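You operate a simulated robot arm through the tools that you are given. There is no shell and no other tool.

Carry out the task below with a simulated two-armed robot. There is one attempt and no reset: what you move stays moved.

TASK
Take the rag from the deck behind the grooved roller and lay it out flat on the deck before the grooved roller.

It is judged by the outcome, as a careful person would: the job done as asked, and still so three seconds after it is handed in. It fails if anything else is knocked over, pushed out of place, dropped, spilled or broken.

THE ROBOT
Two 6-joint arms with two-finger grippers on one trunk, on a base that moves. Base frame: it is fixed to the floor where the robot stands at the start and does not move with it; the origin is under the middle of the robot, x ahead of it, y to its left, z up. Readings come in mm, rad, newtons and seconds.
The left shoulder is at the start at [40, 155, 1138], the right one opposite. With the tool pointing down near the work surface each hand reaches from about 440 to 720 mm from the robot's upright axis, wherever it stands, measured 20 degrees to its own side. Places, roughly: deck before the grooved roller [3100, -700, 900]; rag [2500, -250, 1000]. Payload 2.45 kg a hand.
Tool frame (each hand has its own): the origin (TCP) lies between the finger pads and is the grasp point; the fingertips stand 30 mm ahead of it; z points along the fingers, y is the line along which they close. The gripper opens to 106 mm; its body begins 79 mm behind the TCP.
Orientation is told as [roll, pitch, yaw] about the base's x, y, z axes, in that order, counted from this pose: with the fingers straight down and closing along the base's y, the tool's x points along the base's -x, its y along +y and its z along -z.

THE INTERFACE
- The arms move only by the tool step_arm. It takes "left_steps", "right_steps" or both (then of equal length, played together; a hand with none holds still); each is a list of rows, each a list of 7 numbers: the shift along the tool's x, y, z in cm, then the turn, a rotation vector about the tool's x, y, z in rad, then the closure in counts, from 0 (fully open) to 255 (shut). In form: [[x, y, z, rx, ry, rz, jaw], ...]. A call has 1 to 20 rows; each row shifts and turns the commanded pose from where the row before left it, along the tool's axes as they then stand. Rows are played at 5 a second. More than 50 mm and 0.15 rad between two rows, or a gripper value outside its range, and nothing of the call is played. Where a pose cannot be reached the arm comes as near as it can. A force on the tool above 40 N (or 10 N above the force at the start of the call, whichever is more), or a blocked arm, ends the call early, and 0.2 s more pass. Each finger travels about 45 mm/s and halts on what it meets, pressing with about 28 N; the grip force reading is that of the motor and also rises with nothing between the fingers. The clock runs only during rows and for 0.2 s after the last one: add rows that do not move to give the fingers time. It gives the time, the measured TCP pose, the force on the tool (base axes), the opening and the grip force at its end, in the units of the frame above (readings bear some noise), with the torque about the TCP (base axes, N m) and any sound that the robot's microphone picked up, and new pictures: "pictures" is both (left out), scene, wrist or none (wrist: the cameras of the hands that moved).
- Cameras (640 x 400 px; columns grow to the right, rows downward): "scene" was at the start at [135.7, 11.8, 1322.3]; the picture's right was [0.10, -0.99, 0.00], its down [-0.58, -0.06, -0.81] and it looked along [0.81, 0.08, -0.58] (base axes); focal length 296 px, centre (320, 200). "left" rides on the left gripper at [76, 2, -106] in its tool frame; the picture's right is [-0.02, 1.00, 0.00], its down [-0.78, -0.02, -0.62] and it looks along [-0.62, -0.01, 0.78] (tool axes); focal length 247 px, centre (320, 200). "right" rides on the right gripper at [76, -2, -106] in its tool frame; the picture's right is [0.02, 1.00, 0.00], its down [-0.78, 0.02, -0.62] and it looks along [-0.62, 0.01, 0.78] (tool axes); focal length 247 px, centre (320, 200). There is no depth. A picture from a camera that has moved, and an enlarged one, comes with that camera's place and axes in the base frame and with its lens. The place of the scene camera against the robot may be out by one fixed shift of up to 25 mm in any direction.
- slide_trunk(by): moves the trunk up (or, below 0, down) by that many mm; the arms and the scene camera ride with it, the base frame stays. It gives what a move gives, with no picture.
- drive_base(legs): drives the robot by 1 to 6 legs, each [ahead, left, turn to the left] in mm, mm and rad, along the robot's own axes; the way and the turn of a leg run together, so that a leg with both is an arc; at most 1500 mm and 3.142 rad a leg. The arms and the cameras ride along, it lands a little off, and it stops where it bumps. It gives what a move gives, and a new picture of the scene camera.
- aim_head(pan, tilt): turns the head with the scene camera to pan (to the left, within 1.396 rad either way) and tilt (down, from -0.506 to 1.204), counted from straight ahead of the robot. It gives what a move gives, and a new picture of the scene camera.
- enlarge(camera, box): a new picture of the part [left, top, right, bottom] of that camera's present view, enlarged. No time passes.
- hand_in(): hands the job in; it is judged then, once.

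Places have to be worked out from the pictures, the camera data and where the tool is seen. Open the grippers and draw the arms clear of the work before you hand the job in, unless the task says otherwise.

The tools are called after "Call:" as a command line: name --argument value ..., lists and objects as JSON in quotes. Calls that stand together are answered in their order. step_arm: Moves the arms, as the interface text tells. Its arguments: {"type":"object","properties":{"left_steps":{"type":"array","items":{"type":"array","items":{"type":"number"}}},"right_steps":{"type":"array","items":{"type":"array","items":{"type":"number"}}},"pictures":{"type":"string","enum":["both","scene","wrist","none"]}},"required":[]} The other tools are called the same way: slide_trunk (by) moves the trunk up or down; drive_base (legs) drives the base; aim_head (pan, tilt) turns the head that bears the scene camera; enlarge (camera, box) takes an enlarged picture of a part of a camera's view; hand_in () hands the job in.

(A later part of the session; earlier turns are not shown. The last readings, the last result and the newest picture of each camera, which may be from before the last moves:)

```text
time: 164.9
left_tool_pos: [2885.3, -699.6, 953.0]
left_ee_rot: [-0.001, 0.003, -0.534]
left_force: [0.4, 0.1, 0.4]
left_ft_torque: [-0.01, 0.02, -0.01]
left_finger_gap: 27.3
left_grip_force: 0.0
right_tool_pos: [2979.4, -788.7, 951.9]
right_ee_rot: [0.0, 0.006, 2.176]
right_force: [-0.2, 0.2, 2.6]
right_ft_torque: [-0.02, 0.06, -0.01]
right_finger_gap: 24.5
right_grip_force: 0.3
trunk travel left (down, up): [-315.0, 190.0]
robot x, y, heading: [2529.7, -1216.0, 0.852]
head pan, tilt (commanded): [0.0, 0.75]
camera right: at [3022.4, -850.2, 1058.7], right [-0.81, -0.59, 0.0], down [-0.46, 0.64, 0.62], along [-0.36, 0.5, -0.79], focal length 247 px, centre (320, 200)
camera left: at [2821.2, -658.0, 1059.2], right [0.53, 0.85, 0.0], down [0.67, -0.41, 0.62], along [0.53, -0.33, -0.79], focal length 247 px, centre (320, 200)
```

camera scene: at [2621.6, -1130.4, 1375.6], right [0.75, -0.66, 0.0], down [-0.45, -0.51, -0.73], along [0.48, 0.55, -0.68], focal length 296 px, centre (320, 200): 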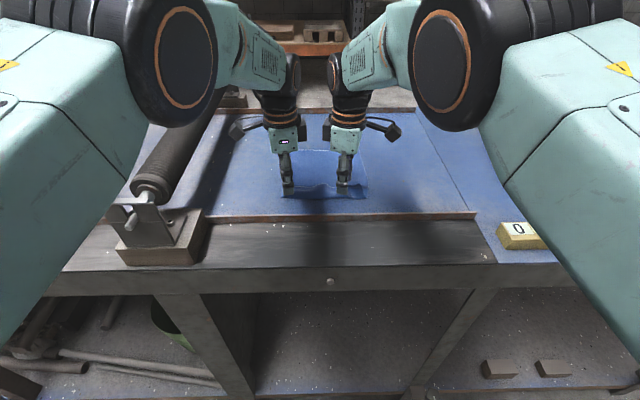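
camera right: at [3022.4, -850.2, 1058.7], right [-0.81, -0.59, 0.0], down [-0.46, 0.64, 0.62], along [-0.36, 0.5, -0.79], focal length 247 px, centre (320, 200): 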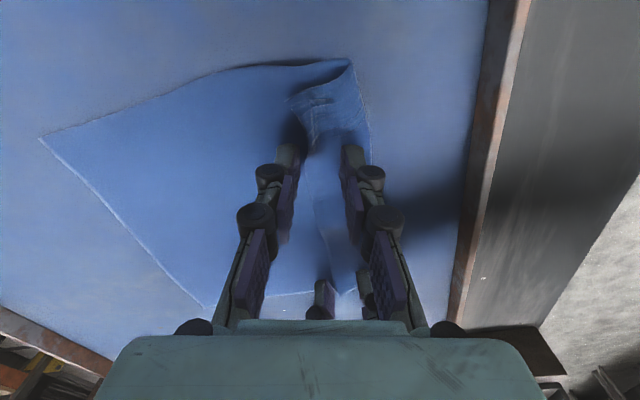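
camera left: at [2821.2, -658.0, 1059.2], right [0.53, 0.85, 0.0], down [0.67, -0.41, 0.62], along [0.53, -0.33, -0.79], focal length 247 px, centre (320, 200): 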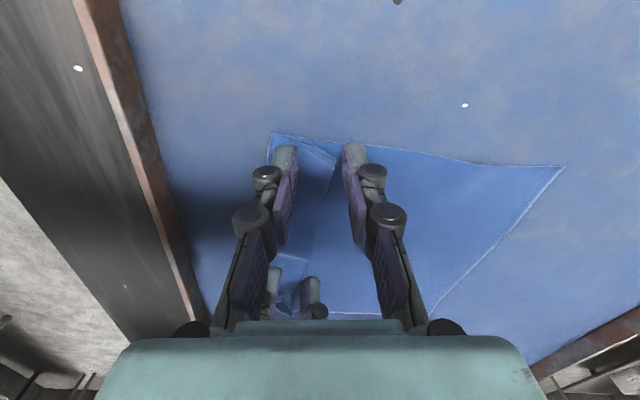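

Light contact on the right (2.6 N); the corner even straightened a bit. I lower the left 2 mm and close both.

Call:
step_arm --left_steps '[[0, 0, 0.2, 0, 0, 0, 190], [0, 0, 0, 0, 0, 0, 210], [0, 0, 0, 0, 0, 0, 230], [0, 0, 0, 0, 0, 0, 255], [0, 0, 0, 0, 0, 0, 255]]' --right_steps '[[0, 0, 0, 0, 0, 0, 200], [0, 0, 0, 0, 0, 0, 215], [0, 0, 0, 0, 0, 0, 235], [0, 0, 0, 0, 0, 0, 255], [0, 0, 0, 0, 0, 0, 255]]' --pictures "none"

Call:
step_arm --left_steps '[[0, 0, -0.8, 0, 0, 0, 255], [0, 0, -0.8, 0, 0, 0, 255], [0, 0, -0.4, 0, 0, 0, 255]]' --right_steps '[[0, 0, -0.8, 0, 0, 0, 255], [0, 0, -0.8, 0, 0, 0, 255], [0, 0, -0.4, 0, 0, 0, 255]]'

Call:
enlarge --camera "scene" --box '[240, 110, 400, 220]'

```text
time: 166.1
left_tool_pos: [2883.4, -700.7, 951.3]
left_ee_rot: [-0.001, 0.005, -0.533]
left_force: [-0.9, 0.5, 0.7]
left_ft_torque: [-0.06, 0.09, 0.02]
left_finger_gap: 2.5
left_grip_force: 33.6
right_tool_pos: [2977.2, -788.1, 954.1]
right_ee_rot: [-0.004, 0.004, 2.179]
right_force: [-1.4, 2.6, 10.4]
right_ft_torque: [0.09, 0.17, 0.01]
right_finger_gap: 3.4
right_grip_force: 28.4
trunk travel left (down, up): [-315.0, 190.0]
robot x, y, heading: [2531.7, -1215.6, 0.847]
head pan, tilt (commanded): [0.0, 0.75]
```

```text
time: 166.9
left_tool_pos: [2885.1, -699.3, 971.7]
left_ee_rot: [-0.002, 0.005, -0.535]
left_force: [0.0, -0.2, -1.5]
left_ft_torque: [-0.02, -0.01, 0.02]
left_finger_gap: 4.1
left_grip_force: 26.5
right_tool_pos: [2977.5, -788.7, 970.8]
right_ee_rot: [0.001, 0.005, 2.179]
right_force: [0.3, -0.1, -0.9]
right_ft_torque: [0.0, -0.03, 0.01]
right_finger_gap: 2.4
right_grip_force: 23.5
trunk travel left (down, up): [-315.0, 190.0]
robot x, y, heading: [2527.1, -1214.9, 0.849]
head pan, tilt (commanded): [0.0, 0.75]
camera scene: at [2622.6, -1130.7, 1375.5], right [0.75, -0.66, 0.0], down [-0.45, -0.51, -0.73], along [0.48, 0.55, -0.68], focal length 296 px, centre (320, 200)
camera right: at [3021.4, -850.7, 1078.3], right [-0.81, -0.59, 0.0], down [-0.46, 0.64, 0.62], along [-0.36, 0.5, -0.79], focal length 247 px, centre (320, 200)
camera left: at [2819.5, -658.0, 1078.0], right [0.53, 0.85, 0.0], down [0.67, -0.41, 0.62], along [0.52, -0.33, -0.79], focal length 247 px, centre (320, 200)
```

scene: 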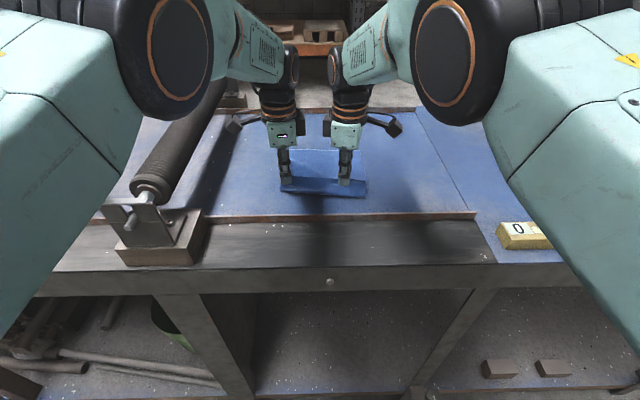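
right: 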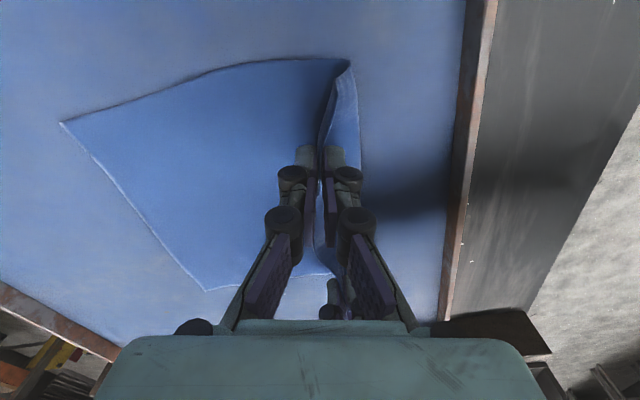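
left: 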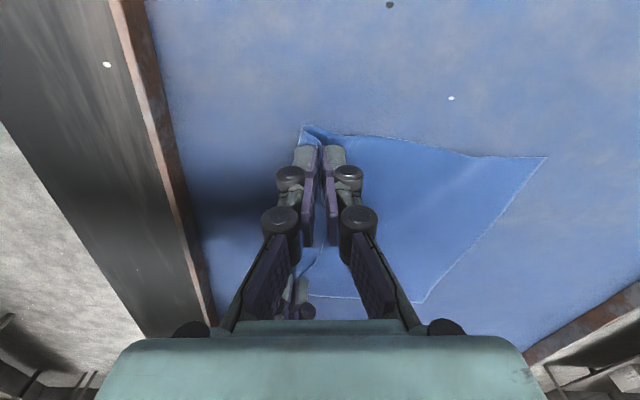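

```text
3.64 times, centred on (320, 165) of scene
camera zoom: at [2622.6, -1130.7, 1375.5], right [0.75, -0.66, 0.0], down [-0.45, -0.51, -0.73], along [0.48, 0.55, -0.68], focal length 1076 px, centre (320, 327)
```

zoom: 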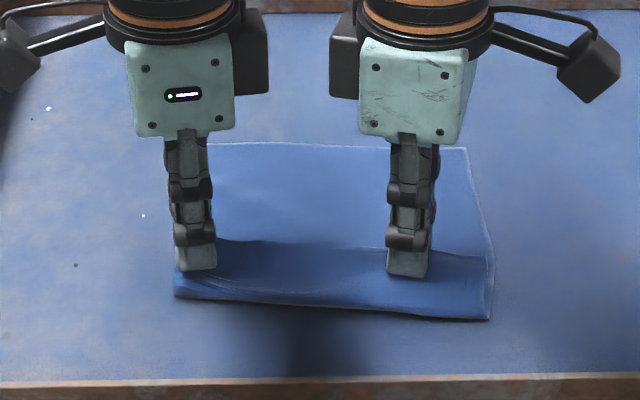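

Both hands now hold the flap cleanly. I swing it back over the fold line and down, straight towards me.

Call:
step_arm --left_steps '[[0.37, -1.97, -0.9, 0, 0, 0, 255], [0.37, -1.97, 0, 0, 0, 0, 255], [0.22, -1.18, 1.0, 0, 0, 0, 255], [0.15, -0.79, 0.8, 0, 0, 0, 255]]' --right_steps '[[0.48, 1.94, -0.9, 0, 0, 0, 255], [0.48, 1.94, 0, 0, 0, 0, 255], [0.29, 1.17, 1.0, 0, 0, 0, 255], [0.19, 0.78, 0.8, 0, 0, 0, 255]]'

Call:
enlarge --camera "scene" --box '[240, 110, 400, 220]'

```text
time: 167.9
left_tool_pos: [2843.2, -746.4, 964.9]
left_ee_rot: [-0.001, 0.004, -0.535]
left_force: [1.2, 3.9, 7.0]
left_ft_torque: [0.14, -0.01, 0.04]
left_finger_gap: 2.5
left_grip_force: 35.7
right_tool_pos: [2944.7, -841.3, 955.7]
right_ee_rot: [0.023, -0.011, 2.15]
right_force: [0.2, 1.6, 1.0]
right_ft_torque: [-0.15, 0.09, 0.03]
right_finger_gap: 5.0
right_grip_force: 39.6
trunk travel left (down, up): [-315.0, 190.0]
robot x, y, heading: [2529.2, -1216.5, 0.844]
head pan, tilt (commanded): [0.0, 0.75]
camera scene: at [2621.9, -1131.4, 1375.5], right [0.75, -0.66, 0.0], down [-0.45, -0.51, -0.73], along [0.48, 0.55, -0.68], focal length 296 px, centre (320, 200)
camera right: at [2989.0, -904.2, 1061.6], right [-0.82, -0.57, 0.02], down [-0.43, 0.65, 0.63], along [-0.37, 0.51, -0.78], focal length 247 px, centre (320, 200)
camera left: at [2778.9, -705.3, 1070.4], right [0.53, 0.85, 0.0], down [0.67, -0.41, 0.62], along [0.53, -0.33, -0.79], focal length 247 px, centre (320, 200)
```

scene: 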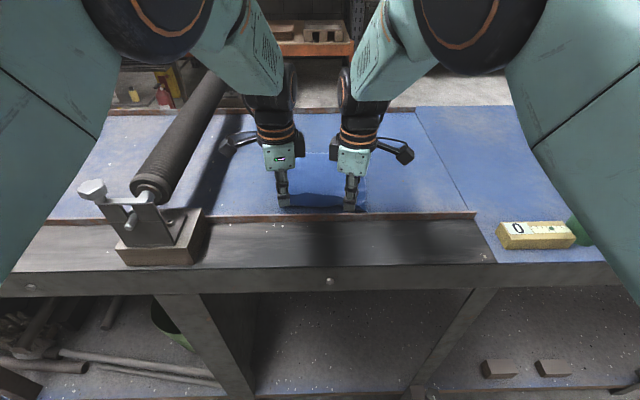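
right: 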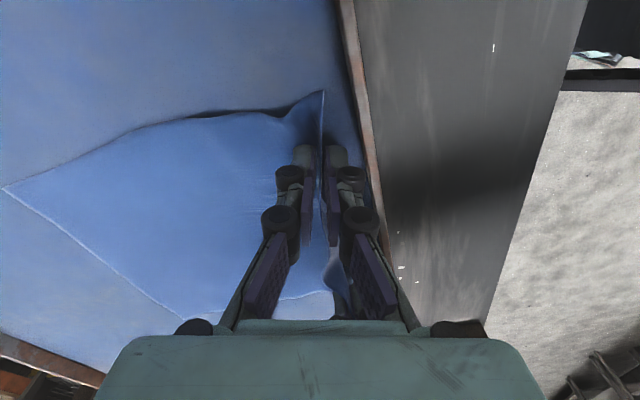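
left: 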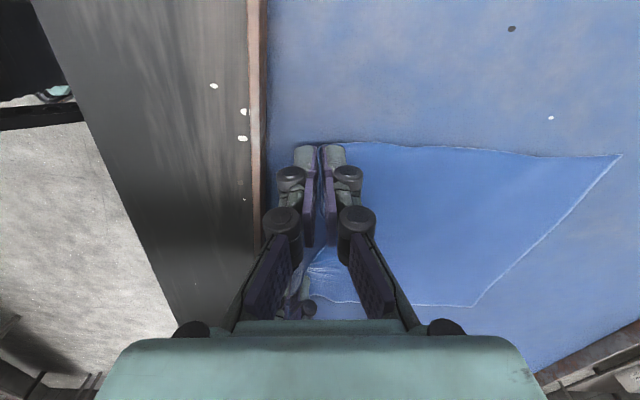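

```text
3.64 times, centred on (320, 165) of scene
camera zoom: at [2621.9, -1131.4, 1375.5], right [0.75, -0.66, 0.0], down [-0.45, -0.51, -0.73], along [0.48, 0.55, -0.68], focal length 1076 px, centre (320, 327)
```

zoom: 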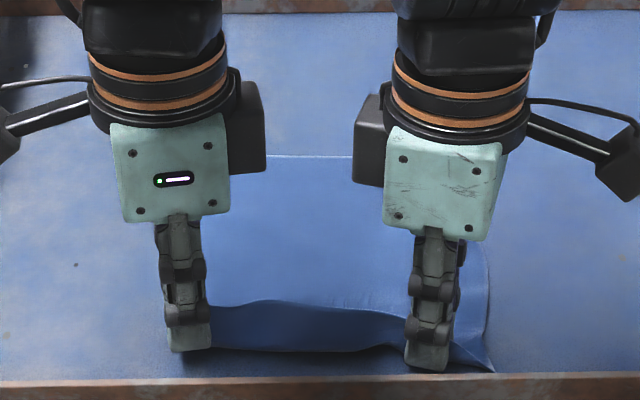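

The flap is laid back and the rag is taut. I lower to the deck, open the fingers just enough and lift away.

Call:
step_arm --left_steps '[[0, 0, 0.6, 0, 0, 0, 255], [0, 0, 0.6, 0, 0, 0, 255], [0, 0, 0, 0, 0, 0, 238], [0, 0, 0, 0, 0, 0, 222], [0, 0, 0, 0, 0, 0, 215], [0, 0, -0.5, 0, 0, 0, 215], [0, 0, -1.0, 0, 0, 0, 210], [0, 0, -2.0, 0, 0, 0, 210], [0, 0, -3.0, 0, 0, 0, 210], [0, 0, -3.0, 0, 0, 0, 210]]' --right_steps '[[0, 0, 0.2, 0, 0, 0, 255], [0, 0, 0.1, 0, 0, 0, 255], [0, 0, 0, 0, 0, 0, 238], [0, 0, 0, 0, 0, 0, 222], [0, 0, 0, 0, 0, 0, 215], [0, 0, -0.5, 0, 0, 0, 215], [0, 0, -1.0, 0, 0, 0, 210], [0, 0, -2.0, 0, 0, 0, 210], [0, 0, -3.0, 0, 0, 0, 210], [0, 0, -3.0, 0, 0, 0, 210]]'

Call:
enlarge --camera "scene" --box '[240, 130, 400, 220]'

```text
time: 170.1
left_tool_pos: [2841.4, -741.5, 1038.2]
left_ee_rot: [-0.018, -0.007, -0.52]
left_force: [0.9, -0.1, -0.5]
left_ft_torque: [-0.01, 0.01, 0.04]
left_finger_gap: 18.6
left_grip_force: 0.1
right_tool_pos: [2929.4, -859.7, 975.2]
right_ee_rot: [0.162, 0.019, 2.15]
right_force: [-0.6, 0.2, 0.4]
right_ft_torque: [-0.02, 0.0, 0.01]
right_finger_gap: 18.5
right_grip_force: 0.0
trunk travel left (down, up): [-315.0, 190.0]
robot x, y, heading: [2532.4, -1221.0, 0.851]
head pan, tilt (commanded): [0.0, 0.75]
stopped in row 10 (right hand): the arm was blocked; the commanded pose is now the measured one
camera scene: at [2623.1, -1130.5, 1375.5], right [0.75, -0.66, 0.0], down [-0.45, -0.51, -0.73], along [0.48, 0.55, -0.68], focal length 296 px, centre (320, 200)
camera right: at [2983.8, -911.2, 1082.3], right [-0.82, -0.56, 0.16], down [-0.36, 0.71, 0.6], along [-0.45, 0.43, -0.78], focal length 247 px, centre (320, 200)
camera left: at [2776.4, -699.4, 1143.9], right [0.52, 0.86, -0.02], down [0.67, -0.39, 0.63], along [0.53, -0.34, -0.78], focal length 247 px, centre (320, 200)
```

scene: 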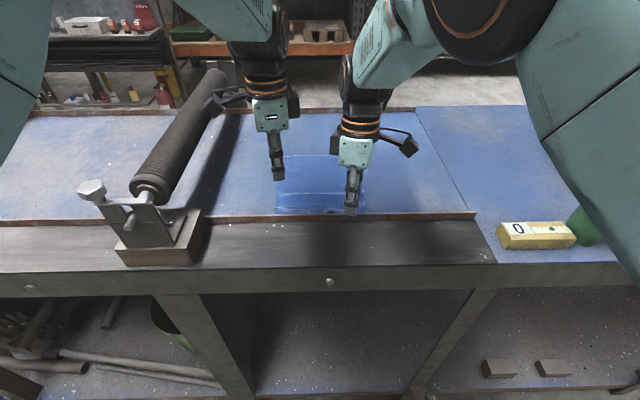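
right: 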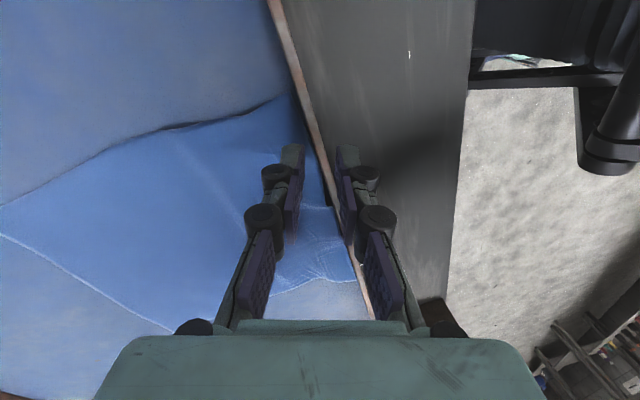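
left: 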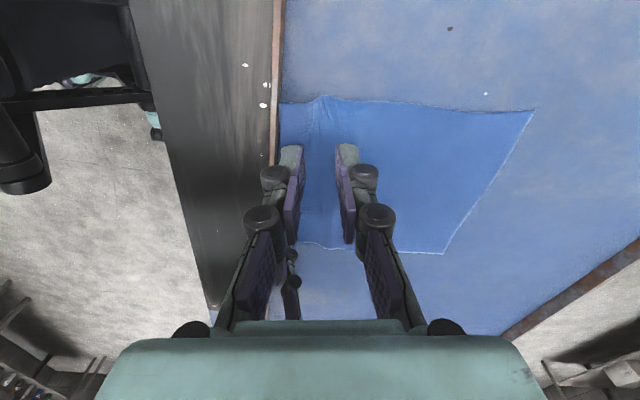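

```text
4.00 times, centred on (320, 175) of scene
camera zoom: at [2623.1, -1130.5, 1375.5], right [0.75, -0.66, 0.0], down [-0.45, -0.51, -0.73], along [0.48, 0.55, -0.68], focal length 1183 px, centre (320, 300)
```

zoom: 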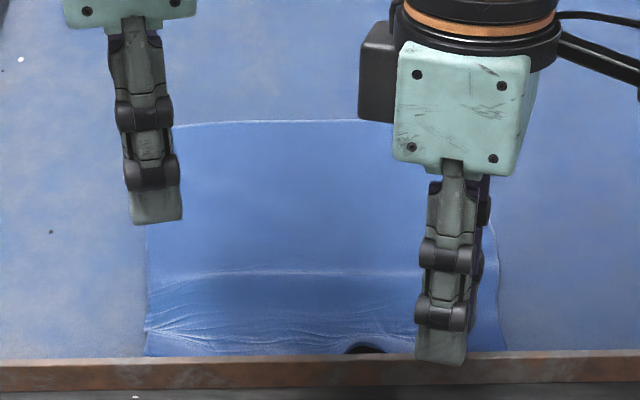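

The rag now lies almost flat with its near edge against the rail, but the right hand drifted back at its wrist limit and its fingers straddle the rail. I lift it straight up first, then straighten it.

Call:
step_arm --right_steps '[[0, 0, -1.2, 0, 0, 0, 210], [0, 0, -1.2, 0.03, 0, 0, 210], [0, -0.5, -1.5, 0.04, 0, 0, 210], [0.5, -1.0, -1.5, 0.045, 0, 0, 210], [0.5, -1.0, -1.5, 0.045, 0, 0, 210]]' --left_steps '[[0, 0, 0, 0, 0, 0, 210], [0, 0, 0, 0, 0, 0, 210], [0, 0, 0, 0, 0, 0, 210], [0, 0, 0, 0, 0, 0, 210], [0, 0, 0, 0, 0, 0, 210]]'

Call:
enlarge --camera "scene" --box '[240, 130, 400, 220]'

```text
time: 171.3
left_tool_pos: [2840.5, -742.2, 1038.8]
left_ee_rot: [-0.016, -0.006, -0.521]
left_force: [0.3, 1.1, 0.1]
left_ft_torque: [-0.01, 0.01, -0.02]
left_finger_gap: 18.6
left_grip_force: 0.0
right_tool_pos: [2962.3, -853.0, 1037.2]
right_ee_rot: [0.018, 0.015, 2.142]
right_force: [0.3, -0.1, 0.6]
right_ft_torque: [0.01, 0.03, -0.02]
right_finger_gap: 18.4
right_grip_force: 0.0
trunk travel left (down, up): [-315.0, 190.0]
robot x, y, heading: [2525.7, -1219.3, 0.852]
head pan, tilt (commanded): [0.0, 0.75]
camera scene: at [2622.3, -1131.6, 1375.6], right [0.75, -0.66, 0.0], down [-0.45, -0.51, -0.73], along [0.48, 0.55, -0.68], focal length 296 px, centre (320, 200)
camera right: at [3003.6, -913.5, 1144.6], right [-0.83, -0.56, 0.02], down [-0.43, 0.66, 0.61], along [-0.35, 0.5, -0.79], focal length 247 px, centre (320, 200)
camera left: at [2776.1, -700.7, 1143.9], right [0.52, 0.86, -0.02], down [0.67, -0.39, 0.63], along [0.53, -0.34, -0.78], focal length 247 px, centre (320, 200)
```

scene: 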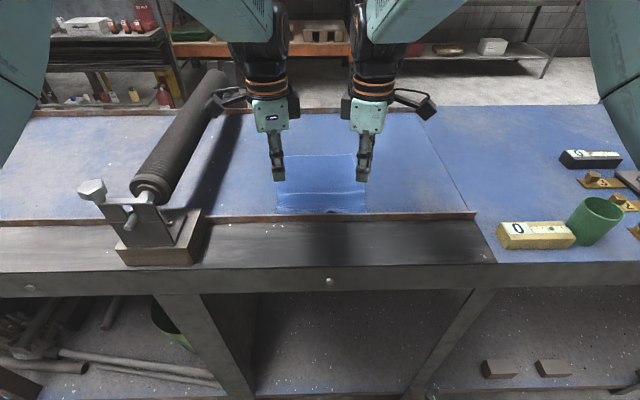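
right: 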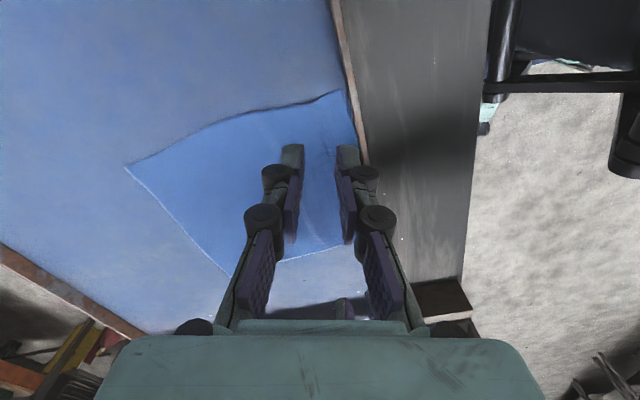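
left: 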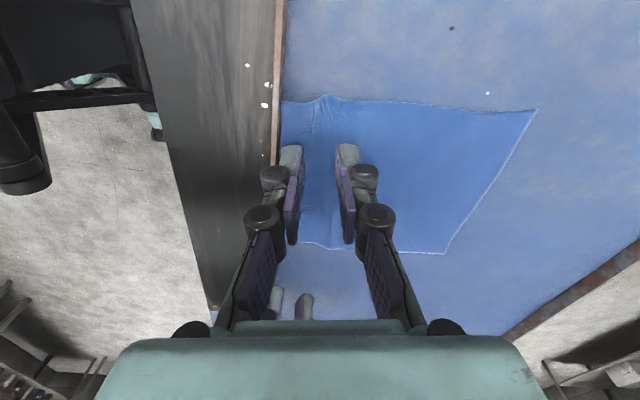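

```text
4.00 times, centred on (320, 175) of scene
camera zoom: at [2622.3, -1131.6, 1375.6], right [0.75, -0.66, 0.0], down [-0.45, -0.51, -0.73], along [0.48, 0.55, -0.68], focal length 1183 px, centre (320, 300)
```

zoom: 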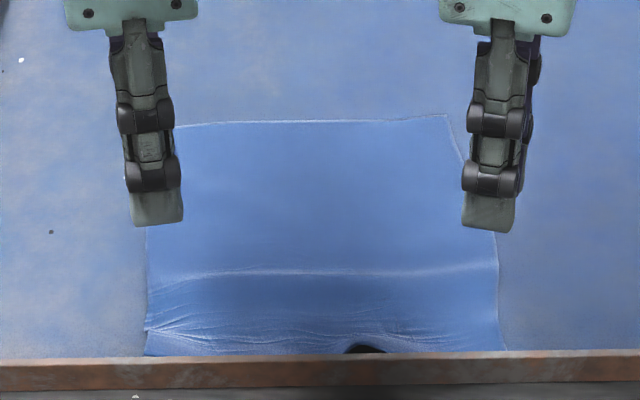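

The rag is now fully unfolded and nearly flat, with its near edge against the rail. I close the fingers, move the base forward 72 mm, and will slide the whole rag further onto the deck, which also pulls out the remaining creases.

Call:
step_arm --left_steps '[[0, 0, -1.0, 0, 0, 0, 255], [0, 0, 0, 0, 0, 0, 255]]' --right_steps '[[0, 0, -1.0, 0.01, 0, 0, 255], [0, 0, 0, 0, 0, 0, 255]]' --pictures "none"

Call:
drive_base --legs '[[72, 0, 0]]'

Call:
step_arm --left_steps '[[0, 0, 0, 0, 0, 0, 255]]' --right_steps '[[0, 0, 0, 0, 0, 0, 255]]' --pictures "wrist"

```text
time: 171.9
left_tool_pos: [2841.1, -742.7, 1047.7]
left_ee_rot: [-0.02, -0.005, -0.521]
left_force: [-0.3, -0.6, 0.4]
left_ft_torque: [0.02, -0.01, 0.02]
left_finger_gap: 0.4
left_grip_force: 25.1
right_tool_pos: [2962.7, -852.0, 1045.3]
right_ee_rot: [0.015, 0.01, 2.135]
right_force: [-1.2, -0.1, 0.2]
right_ft_torque: [0.0, -0.02, -0.02]
right_finger_gap: 0.0
right_grip_force: 25.5
trunk travel left (down, up): [-315.0, 190.0]
robot x, y, heading: [2530.3, -1220.1, 0.848]
head pan, tilt (commanded): [0.0, 0.75]
```

```text
time: 173.5
left_tool_pos: [2886.1, -692.1, 1047.0]
left_ee_rot: [-0.021, -0.006, -0.519]
left_force: [-0.4, 0.0, 0.9]
left_ft_torque: [0.06, -0.03, 0.0]
left_finger_gap: 0.0
left_grip_force: 28.2
right_tool_pos: [3009.2, -804.7, 1047.8]
right_ee_rot: [0.016, 0.003, 2.13]
right_force: [0.4, -0.6, -0.8]
right_ft_torque: [0.08, -0.04, -0.04]
right_finger_gap: 0.0
right_grip_force: 27.8
trunk travel left (down, up): [-315.0, 190.0]
robot x, y, heading: [2577.7, -1164.6, 0.848]
head pan, tilt (commanded): [0.0, 0.75]
camera scene: at [2670.1, -1080.2, 1376.1], right [0.75, -0.66, 0.0], down [-0.45, -0.51, -0.73], along [0.48, 0.55, -0.68], focal length 296 px, centre (320, 200)
```

scene: 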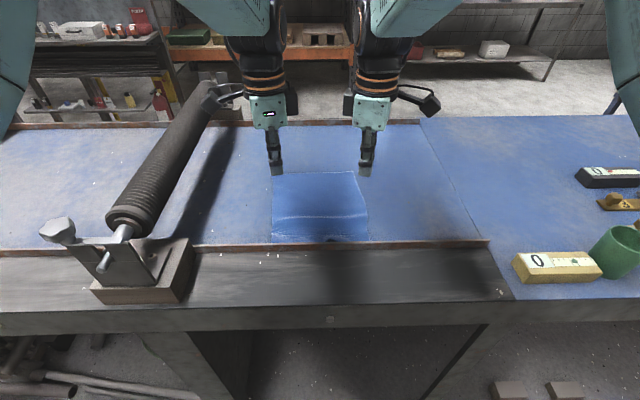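

```text
time: 173.9
left_tool_pos: [2889.0, -686.0, 1045.5]
left_ee_rot: [-0.027, -0.008, -0.517]
left_force: [-0.6, 0.4, -1.1]
left_ft_torque: [-0.02, 0.01, 0.04]
left_finger_gap: 0.0
left_grip_force: 28.3
right_tool_pos: [3013.4, -799.6, 1044.7]
right_ee_rot: [0.019, 0.002, 2.128]
right_force: [-0.1, -0.9, 0.2]
right_ft_torque: [0.01, 0.01, 0.0]
right_finger_gap: 0.0
right_grip_force: 27.8
trunk travel left (down, up): [-315.0, 190.0]
robot x, y, heading: [2582.6, -1166.1, 0.848]
head pan, tilt (commanded): [0.0, 0.75]
camera right: at [3056.6, -862.4, 1151.2], right [-0.84, -0.55, 0.02], down [-0.42, 0.66, 0.62], along [-0.35, 0.51, -0.78], focal length 247 px, centre (320, 200)
camera left: at [2823.6, -643.6, 1150.9], right [0.51, 0.86, -0.03], down [0.68, -0.38, 0.63], along [0.53, -0.34, -0.78], focal length 247 px, centre (320, 200)
```

right: 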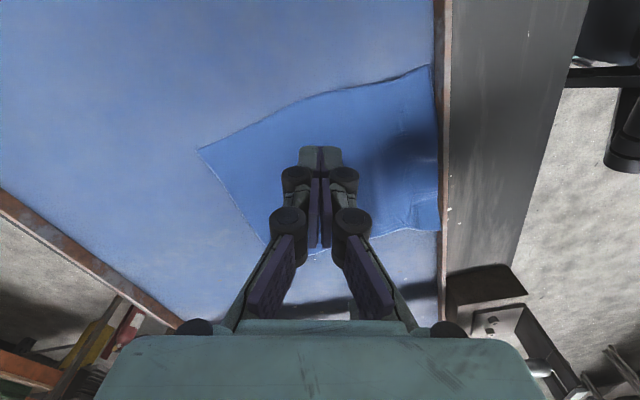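
left: 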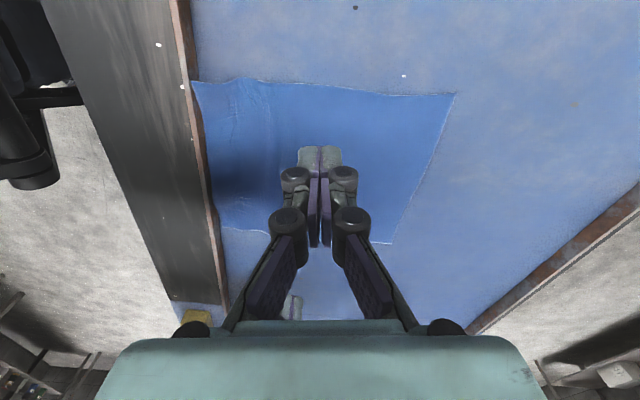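

Rag corners now: near edge n≈115–124, far edge n≈340–355. I place closed fingertips at its middle (X≈580, 62 mm left / 78 mm right) and lower to the cloth.

Call:
step_arm --left_steps '[[-1.3, 0.55, 0, -0.013, 0.004, 0, 255], [-1.25, 0.55, 2.0, -0.013, 0.004, 0, 255], [0, 0, 2.5, 0, 0, 0, 255], [0, 0, 2.5, 0, 0, 0, 255], [0, 0, 2.0, 0, 0, 0, 255]]' --right_steps '[[-0.55, -0.83, 0, 0.01, 0, 0, 255], [-0.55, -0.83, 2.0, 0.01, 0, 0, 255], [0, 0, 2.5, 0, 0, 0, 255], [0, 0, 2.5, 0, 0, 0, 255], [0, 0, 2.0, 0, 0, 0, 255]]' --pictures "none"

Call:
step_arm --left_steps '[[0, 0, 0.3, 0, 0, 0, 255], [0, 0, 0.2, 0, 0, 0, 255]]' --right_steps '[[0, 0, 0.3, 0, 0, 0, 255], [0, 0, 0.2, 0, 0, 0, 255]]' --pictures "none"

```text
time: 175.1
left_tool_pos: [2917.1, -691.5, 952.0]
left_ee_rot: [-0.005, 0.004, -0.521]
left_force: [-0.5, 0.7, -0.3]
left_ft_torque: [-0.01, 0.02, 0.02]
left_finger_gap: 0.2
left_grip_force: 28.0
right_tool_pos: [3023.1, -780.4, 953.1]
right_ee_rot: [0.002, 0.007, 2.131]
right_force: [0.6, 0.1, -1.2]
right_ft_torque: [-0.01, 0.02, 0.0]
right_finger_gap: 0.1
right_grip_force: 28.2
trunk travel left (down, up): [-315.0, 190.0]
robot x, y, heading: [2580.9, -1163.1, 0.85]
head pan, tilt (commanded): [0.0, 0.75]
```

```text
time: 175.7
left_tool_pos: [2916.0, -690.8, 948.8]
left_ee_rot: [0.0, 0.0, -0.517]
left_force: [-0.2, -0.2, 1.0]
left_ft_torque: [0.01, 0.05, 0.01]
left_finger_gap: 0.0
left_grip_force: 27.9
right_tool_pos: [3020.2, -781.0, 949.5]
right_ee_rot: [0.0, 0.009, 2.132]
right_force: [-0.7, 0.7, 3.0]
right_ft_torque: [0.03, -0.01, 0.0]
right_finger_gap: 0.1
right_grip_force: 28.1
trunk travel left (down, up): [-315.0, 190.0]
robot x, y, heading: [2578.1, -1161.8, 0.851]
head pan, tilt (commanded): [0.0, 0.75]
```

Call:
step_arm --left_steps '[[0, 0, 0.15, 0, 0, 0, 255], [0, 0, 0.1, 0, 0, 0, 255], [-0.181, 0.882, 0, 0, 0, 0, 255], [-0.181, 0.882, 0, 0, 0, 0, 255], [-0.181, 0.882, 0, 0, 0, 0, 255], [-0.181, 0.882, 0, 0, 0, 0, 255]]' --right_steps '[[0, 0, 0.15, 0, 0, 0, 255], [0, 0, 0.05, 0, 0, 0, 255], [-0.256, -0.863, 0, 0, 0, 0, 255], [-0.256, -0.863, 0, 0, 0, 0, 255], [-0.256, -0.863, 0, 0, 0, 0, 255], [-0.256, -0.863, 0, 0, 0, 0, 255]]'

Call:
step_arm --left_steps '[[-0.181, 0.882, 0, 0, 0, 0, 255], [-0.181, 0.882, 0, 0, 0, 0, 255], [-0.181, 0.882, 0, 0, 0, 0, 255]]' --right_steps '[[-0.256, -0.863, 0, 0, 0, 0, 255], [-0.256, -0.863, 0, 0, 0, 0, 255], [-0.256, -0.863, 0, 0, 0, 0, 255]]'

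```text
time: 177.1
left_tool_pos: [2937.5, -663.5, 949.4]
left_ee_rot: [0.002, 0.001, -0.516]
left_force: [0.4, -1.3, 0.3]
left_ft_torque: [-0.04, -0.03, 0.0]
left_finger_gap: 0.0
left_grip_force: 27.6
right_tool_pos: [3042.1, -756.6, 949.7]
right_ee_rot: [-0.005, 0.007, 2.13]
right_force: [-2.1, -1.8, 18.2]
right_ft_torque: [-0.08, 0.03, 0.04]
right_finger_gap: 0.1
right_grip_force: 27.7
trunk travel left (down, up): [-315.0, 190.0]
robot x, y, heading: [2576.9, -1163.6, 0.847]
head pan, tilt (commanded): [0.0, 0.75]
camera scene: at [2670.0, -1076.4, 1375.7], right [0.75, -0.66, 0.0], down [-0.45, -0.51, -0.73], along [0.48, 0.55, -0.68], focal length 296 px, centre (320, 200)
camera right: at [3082.5, -820.9, 1056.0], right [-0.84, -0.55, 0.0], down [-0.43, 0.66, 0.62], along [-0.34, 0.52, -0.79], focal length 247 px, centre (320, 200)
camera left: at [2871.9, -624.9, 1055.1], right [0.51, 0.86, 0.0], down [0.67, -0.4, 0.62], along [0.53, -0.32, -0.78], focal length 247 px, centre (320, 200)
```

scene: 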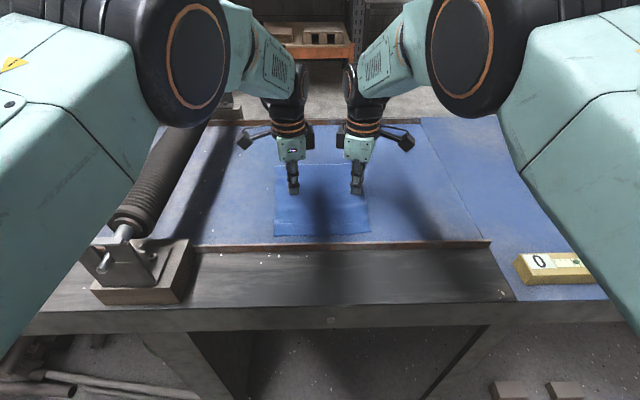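
right: 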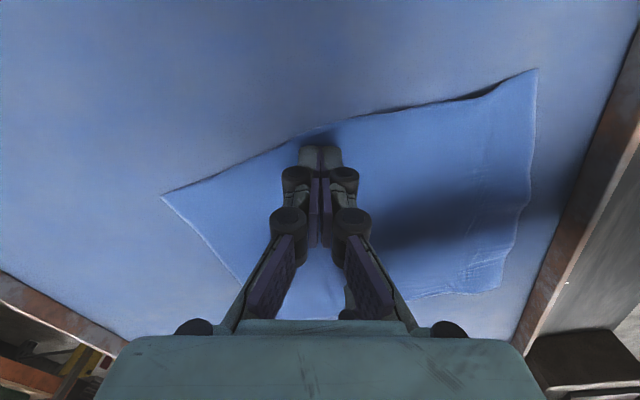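
left: 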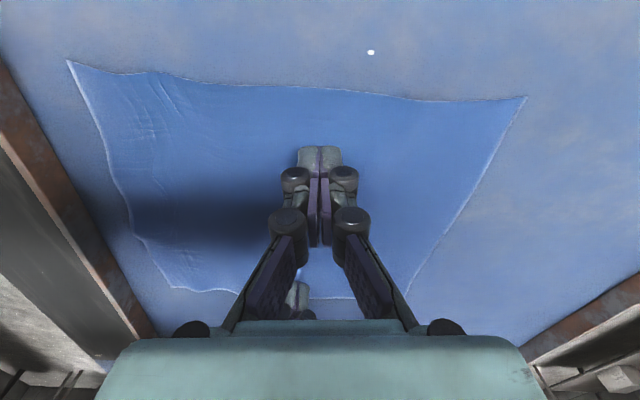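

```text
time: 177.9
left_tool_pos: [2954.8, -645.4, 950.2]
left_ee_rot: [0.002, 0.0, -0.519]
left_force: [-0.4, -0.7, -0.2]
left_ft_torque: [-0.01, -0.01, 0.01]
left_finger_gap: 0.2
left_grip_force: 27.7
right_tool_pos: [3058.7, -735.9, 949.1]
right_ee_rot: [-0.004, 0.007, 2.13]
right_force: [-4.6, -3.3, 19.4]
right_ft_torque: [-0.16, 0.12, -0.01]
right_finger_gap: 0.0
right_grip_force: 28.1
trunk travel left (down, up): [-315.0, 190.0]
robot x, y, heading: [2579.1, -1164.1, 0.848]
head pan, tilt (commanded): [0.0, 0.75]
camera scene: at [2670.0, -1076.7, 1375.7], right [0.75, -0.66, 0.0], down [-0.45, -0.51, -0.73], along [0.48, 0.55, -0.68], focal length 296 px, centre (320, 200)
camera right: at [3098.9, -799.5, 1056.0], right [-0.84, -0.55, 0.0], down [-0.43, 0.66, 0.62], along [-0.34, 0.52, -0.79], focal length 247 px, centre (320, 200)
camera left: at [2889.0, -605.0, 1055.8], right [0.51, 0.86, 0.0], down [0.67, -0.4, 0.62], along [0.53, -0.32, -0.78], focal length 247 px, centre (320, 200)
```

scene: 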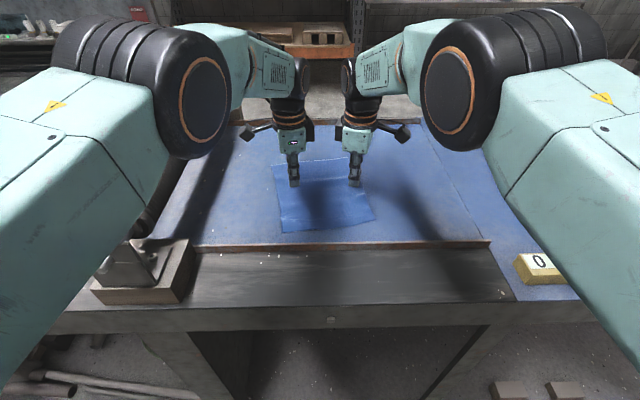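
right: 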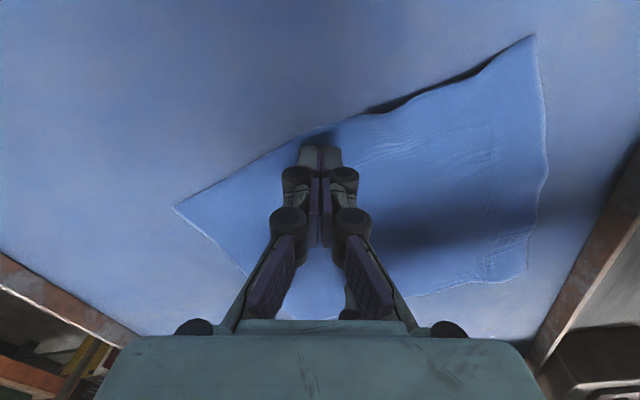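
left: 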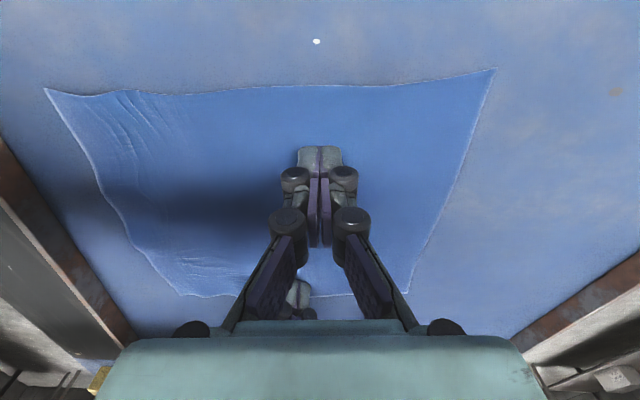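

The left finger lost contact half-way, so the right side went a bit further and the rag turned slightly. Keeping the right pressed as a pivot, I lift the left, set it back 45 mm, press properly and push the left side forward.

Call:
step_arm --left_steps '[[0, 0, -1.5, 0, 0, 0, 255], [0.45, -2.2, 0, 0, 0, 0, 255], [0.45, -2.2, 0, 0, 0, 0, 255], [0, 0, 1.2, 0, 0, 0, 255], [0, 0, 0.4, 0, 0, 0, 255]]' --right_steps '[[0, 0, 0, 0, 0, 0, 255], [0, 0, 0, 0, 0, 0, 255], [0, 0, 0, 0, 0, 0, 255], [0, 0, 0, 0, 0, 0, 255], [0, 0, 0, 0, 0, 0, 255]]' --pictures "none"

Call:
step_arm --left_steps '[[0, 0, 0.15, 0, 0, 0, 255], [0, 0, 0.1, 0, 0, 0, 255]]' --right_steps '[[0, 0, 0, 0, 0, 0, 255], [0, 0, 0, 0, 0, 0, 255]]' --pictures "none"

```text
time: 179.1
left_tool_pos: [2924.6, -680.0, 949.5]
left_ee_rot: [0.004, 0.0, -0.517]
left_force: [-0.6, 0.2, 4.1]
left_ft_torque: [0.02, 0.02, -0.02]
left_finger_gap: 0.1
left_grip_force: 28.0
right_tool_pos: [3059.5, -735.8, 949.2]
right_ee_rot: [-0.005, 0.006, 2.131]
right_force: [-0.8, 0.6, 18.9]
right_ft_torque: [-0.03, -0.01, -0.01]
right_finger_gap: 0.0
right_grip_force: 27.6
trunk travel left (down, up): [-315.0, 190.0]
robot x, y, heading: [2578.2, -1164.7, 0.85]
head pan, tilt (commanded): [0.0, 0.75]
```

```text
time: 179.7
left_tool_pos: [2923.9, -679.4, 948.9]
left_ee_rot: [0.008, -0.001, -0.519]
left_force: [-4.3, -0.9, 23.9]
left_ft_torque: [-0.04, 0.19, -0.01]
left_finger_gap: 0.0
left_grip_force: 28.1
right_tool_pos: [3057.4, -737.3, 948.9]
right_ee_rot: [-0.002, 0.007, 2.13]
right_force: [2.2, 1.6, 10.8]
right_ft_torque: [0.04, -0.05, -0.03]
right_finger_gap: 0.0
right_grip_force: 27.8
trunk travel left (down, up): [-315.0, 190.0]
robot x, y, heading: [2580.2, -1161.2, 0.846]
head pan, tilt (commanded): [0.0, 0.75]
```

Call:
step_arm --left_steps '[[-0.2, 0.98, 0, 0, 0, 0, 255], [-0.2, 0.98, 0.02, 0, 0, 0, 255], [-0.2, 0.98, 0.02, 0, 0, 0, 255]]' --right_steps '[[0, 0, 0, 0, 0, 0, 255], [0, 0, 0, 0, 0, 0, 255], [0, 0, 0, 0, 0, 0, 255]]'

```text
time: 180.5
left_tool_pos: [2944.3, -657.6, 948.5]
left_ee_rot: [0.007, -0.001, -0.519]
left_force: [-4.0, -5.0, 28.3]
left_ft_torque: [-0.16, 0.16, -0.03]
left_finger_gap: 0.0
left_grip_force: 28.5
right_tool_pos: [3057.7, -738.4, 949.1]
right_ee_rot: [-0.004, 0.007, 2.132]
right_force: [-1.2, -0.3, 4.5]
right_ft_torque: [0.01, 0.02, 0.0]
right_finger_gap: 0.1
right_grip_force: 27.8
trunk travel left (down, up): [-315.0, 190.0]
robot x, y, heading: [2583.1, -1164.1, 0.853]
head pan, tilt (commanded): [0.0, 0.75]
camera scene: at [2668.3, -1079.2, 1376.0], right [0.75, -0.66, 0.0], down [-0.45, -0.51, -0.73], along [0.48, 0.55, -0.68], focal length 296 px, centre (320, 200)
camera right: at [3097.4, -801.8, 1056.2], right [-0.84, -0.55, 0.0], down [-0.43, 0.66, 0.62], along [-0.34, 0.52, -0.79], focal length 247 px, centre (320, 200)
camera left: at [2878.6, -618.5, 1054.7], right [0.51, 0.86, 0.01], down [0.67, -0.41, 0.62], along [0.54, -0.32, -0.78], focal length 247 px, centre (320, 200)
```

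scene: 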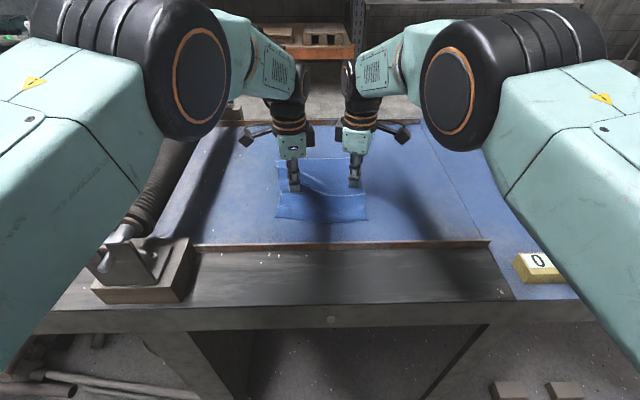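
right: 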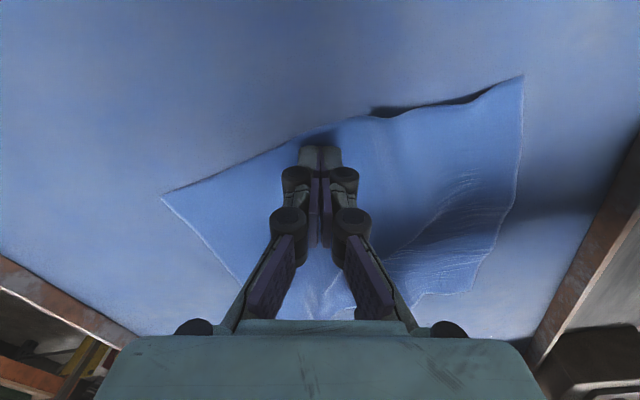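
left: 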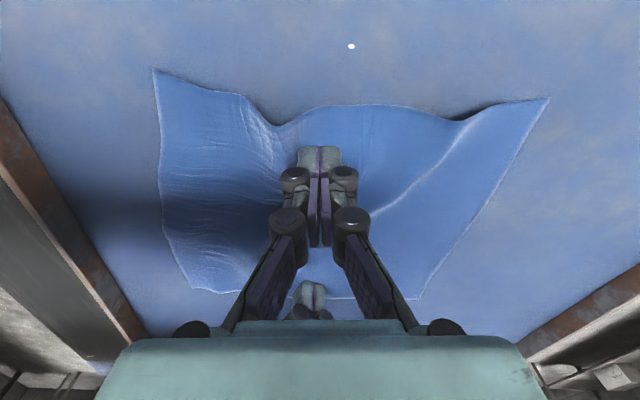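

Holding the right pinned made a ridge. I lift both hands off to let the cloth relax and look.

Call:
step_arm --left_steps '[[0, 0, -0.5, 0, 0, 0, 255], [0, 0, -2.0, 0, 0, 0, 255], [0.5, 0, -3.0, 0, 0, 0, 255], [0.5, 0, -3.0, 0, 0, 0, 255]]' --right_steps '[[0, 0, -0.5, 0, 0, 0, 255], [0, 0, -2.0, 0, 0, 0, 255], [0.5, 0, -3.0, 0, 0, 0, 255], [0.5, 0, -3.0, 0, 0, 0, 255]]'

Call:
enlarge --camera "scene" --box '[250, 135, 400, 235]'

```text
time: 181.5
left_tool_pos: [2936.6, -653.3, 1029.9]
left_ee_rot: [0.0, 0.001, -0.519]
left_force: [0.8, -0.5, -0.6]
left_ft_torque: [0.0, 0.01, -0.02]
left_finger_gap: 0.0
left_grip_force: 29.0
right_tool_pos: [3064.2, -744.1, 1033.1]
right_ee_rot: [0.001, 0.006, 2.129]
right_force: [-0.6, -0.2, -0.6]
right_ft_torque: [-0.02, -0.02, -0.01]
right_finger_gap: 0.0
right_grip_force: 28.4
trunk travel left (down, up): [-315.0, 190.0]
robot x, y, heading: [2578.5, -1164.0, 0.852]
head pan, tilt (commanded): [0.0, 0.75]
camera scene: at [2671.7, -1075.1, 1375.5], right [0.75, -0.66, 0.0], down [-0.45, -0.51, -0.73], along [0.48, 0.55, -0.68], focal length 296 px, centre (320, 200)
camera right: at [3104.8, -806.9, 1140.0], right [-0.84, -0.55, 0.0], down [-0.43, 0.66, 0.62], along [-0.34, 0.52, -0.79], focal length 247 px, centre (320, 200)
camera left: at [2871.0, -611.8, 1135.8], right [0.51, 0.86, 0.0], down [0.67, -0.4, 0.62], along [0.53, -0.32, -0.78], focal length 247 px, centre (320, 200)
```

scene: 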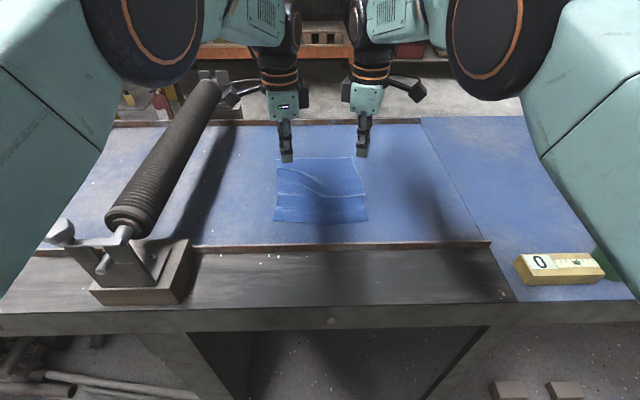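
right: 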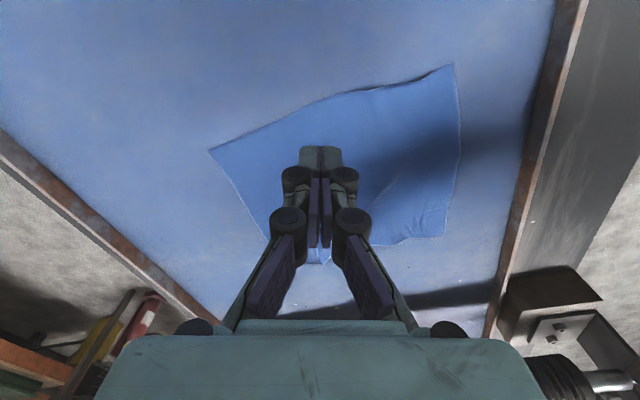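
left: 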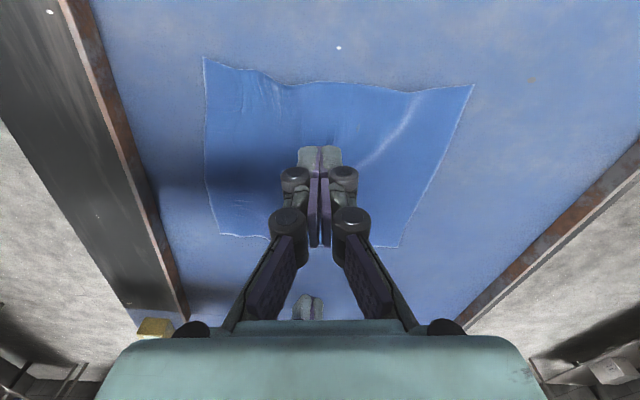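

```text
4.00 times, centred on (325, 185) of scene
camera zoom: at [2671.7, -1075.1, 1375.5], right [0.75, -0.66, 0.0], down [-0.45, -0.51, -0.73], along [0.48, 0.55, -0.68], focal length 1183 px, centre (300, 260)
```

zoom: 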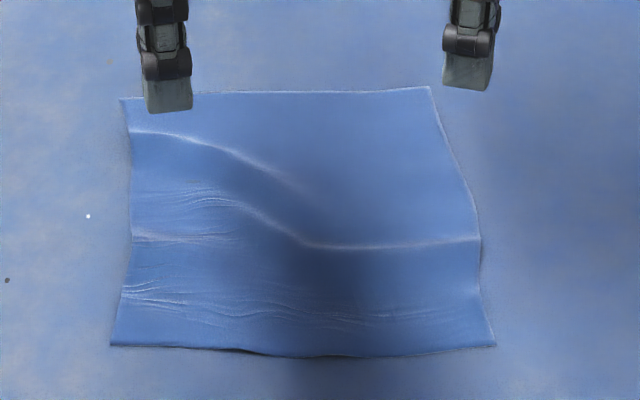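

The rag now lies well inside the panel (n≈189 to 405) and square, with only low ridges. I'll smooth it by pressing near the near edge and drawing it gently toward me; first I back the base 60 mm for a comfortable arm posture.

Call:
drive_base --legs '[[-60, 0, 0]]'

Call:
step_arm --left_steps '[[0, 0, 0, 0, 0, 0, 255]]' --right_steps '[[0, 0, 0, 0, 0, 0, 255]]' --pictures "wrist"

```text
time: 182.9
left_tool_pos: [2898.2, -690.7, 1026.5]
left_ee_rot: [-0.005, -0.003, -0.517]
left_force: [0.8, 0.1, 0.0]
left_ft_torque: [-0.06, 0.04, 0.03]
left_finger_gap: 0.0
left_grip_force: 27.7
right_tool_pos: [3026.8, -782.5, 1029.3]
right_ee_rot: [0.003, 0.011, 2.132]
right_force: [0.2, 0.4, -0.1]
right_ft_torque: [-0.06, 0.02, 0.01]
right_finger_gap: 0.0
right_grip_force: 27.5
trunk travel left (down, up): [-315.0, 190.0]
robot x, y, heading: [2540.0, -1209.4, 0.85]
head pan, tilt (commanded): [0.0, 0.75]
camera scene: at [2631.9, -1116.5, 1374.9], right [0.75, -0.66, 0.0], down [-0.45, -0.52, -0.73], along [0.48, 0.55, -0.69], focal length 296 px, centre (320, 200)
```

scene: 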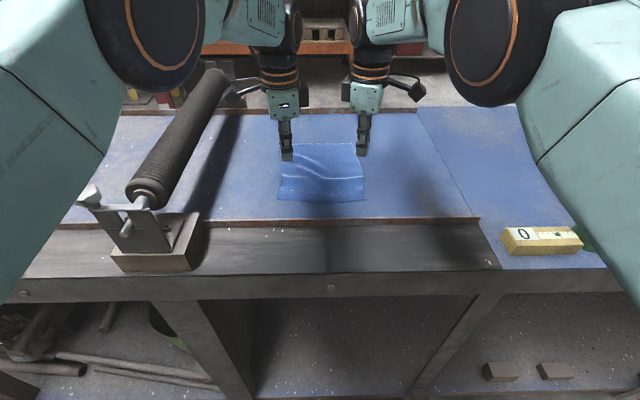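

```text
time: 183.3
left_tool_pos: [2895.2, -698.6, 1031.2]
left_ee_rot: [0.001, 0.002, -0.517]
left_force: [-0.2, -0.1, 0.0]
left_ft_torque: [-0.01, -0.01, -0.02]
left_finger_gap: 0.0
left_grip_force: 27.8
right_tool_pos: [3023.3, -789.5, 1033.6]
right_ee_rot: [0.0, 0.005, 2.131]
right_force: [0.3, 0.0, 0.3]
right_ft_torque: [0.01, -0.05, 0.04]
right_finger_gap: 0.0
right_grip_force: 28.2
trunk travel left (down, up): [-315.0, 190.0]
robot x, y, heading: [2535.7, -1214.2, 0.853]
head pan, tilt (commanded): [0.0, 0.75]
camera right: at [3063.6, -853.6, 1140.6], right [-0.84, -0.55, 0.0], down [-0.43, 0.66, 0.62], along [-0.34, 0.52, -0.79], focal length 247 px, centre (320, 200)
camera left: at [2829.7, -658.6, 1137.0], right [0.51, 0.86, 0.0], down [0.67, -0.4, 0.62], along [0.53, -0.32, -0.78], focal length 247 px, centre (320, 200)
```

right: 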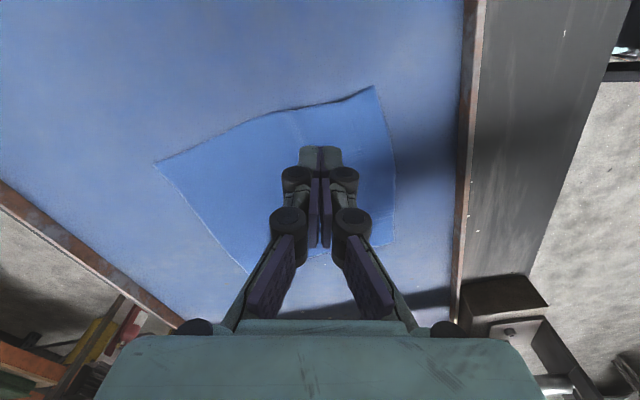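
left: 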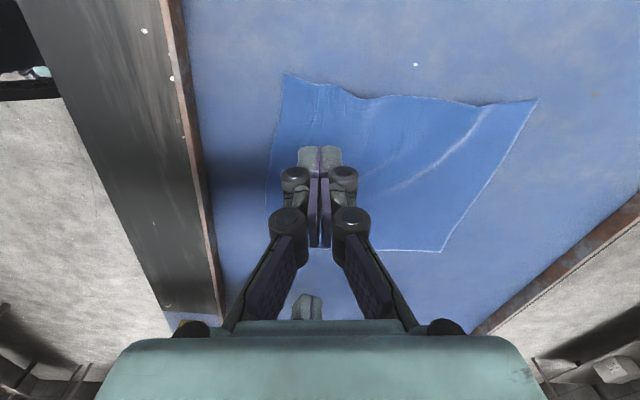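

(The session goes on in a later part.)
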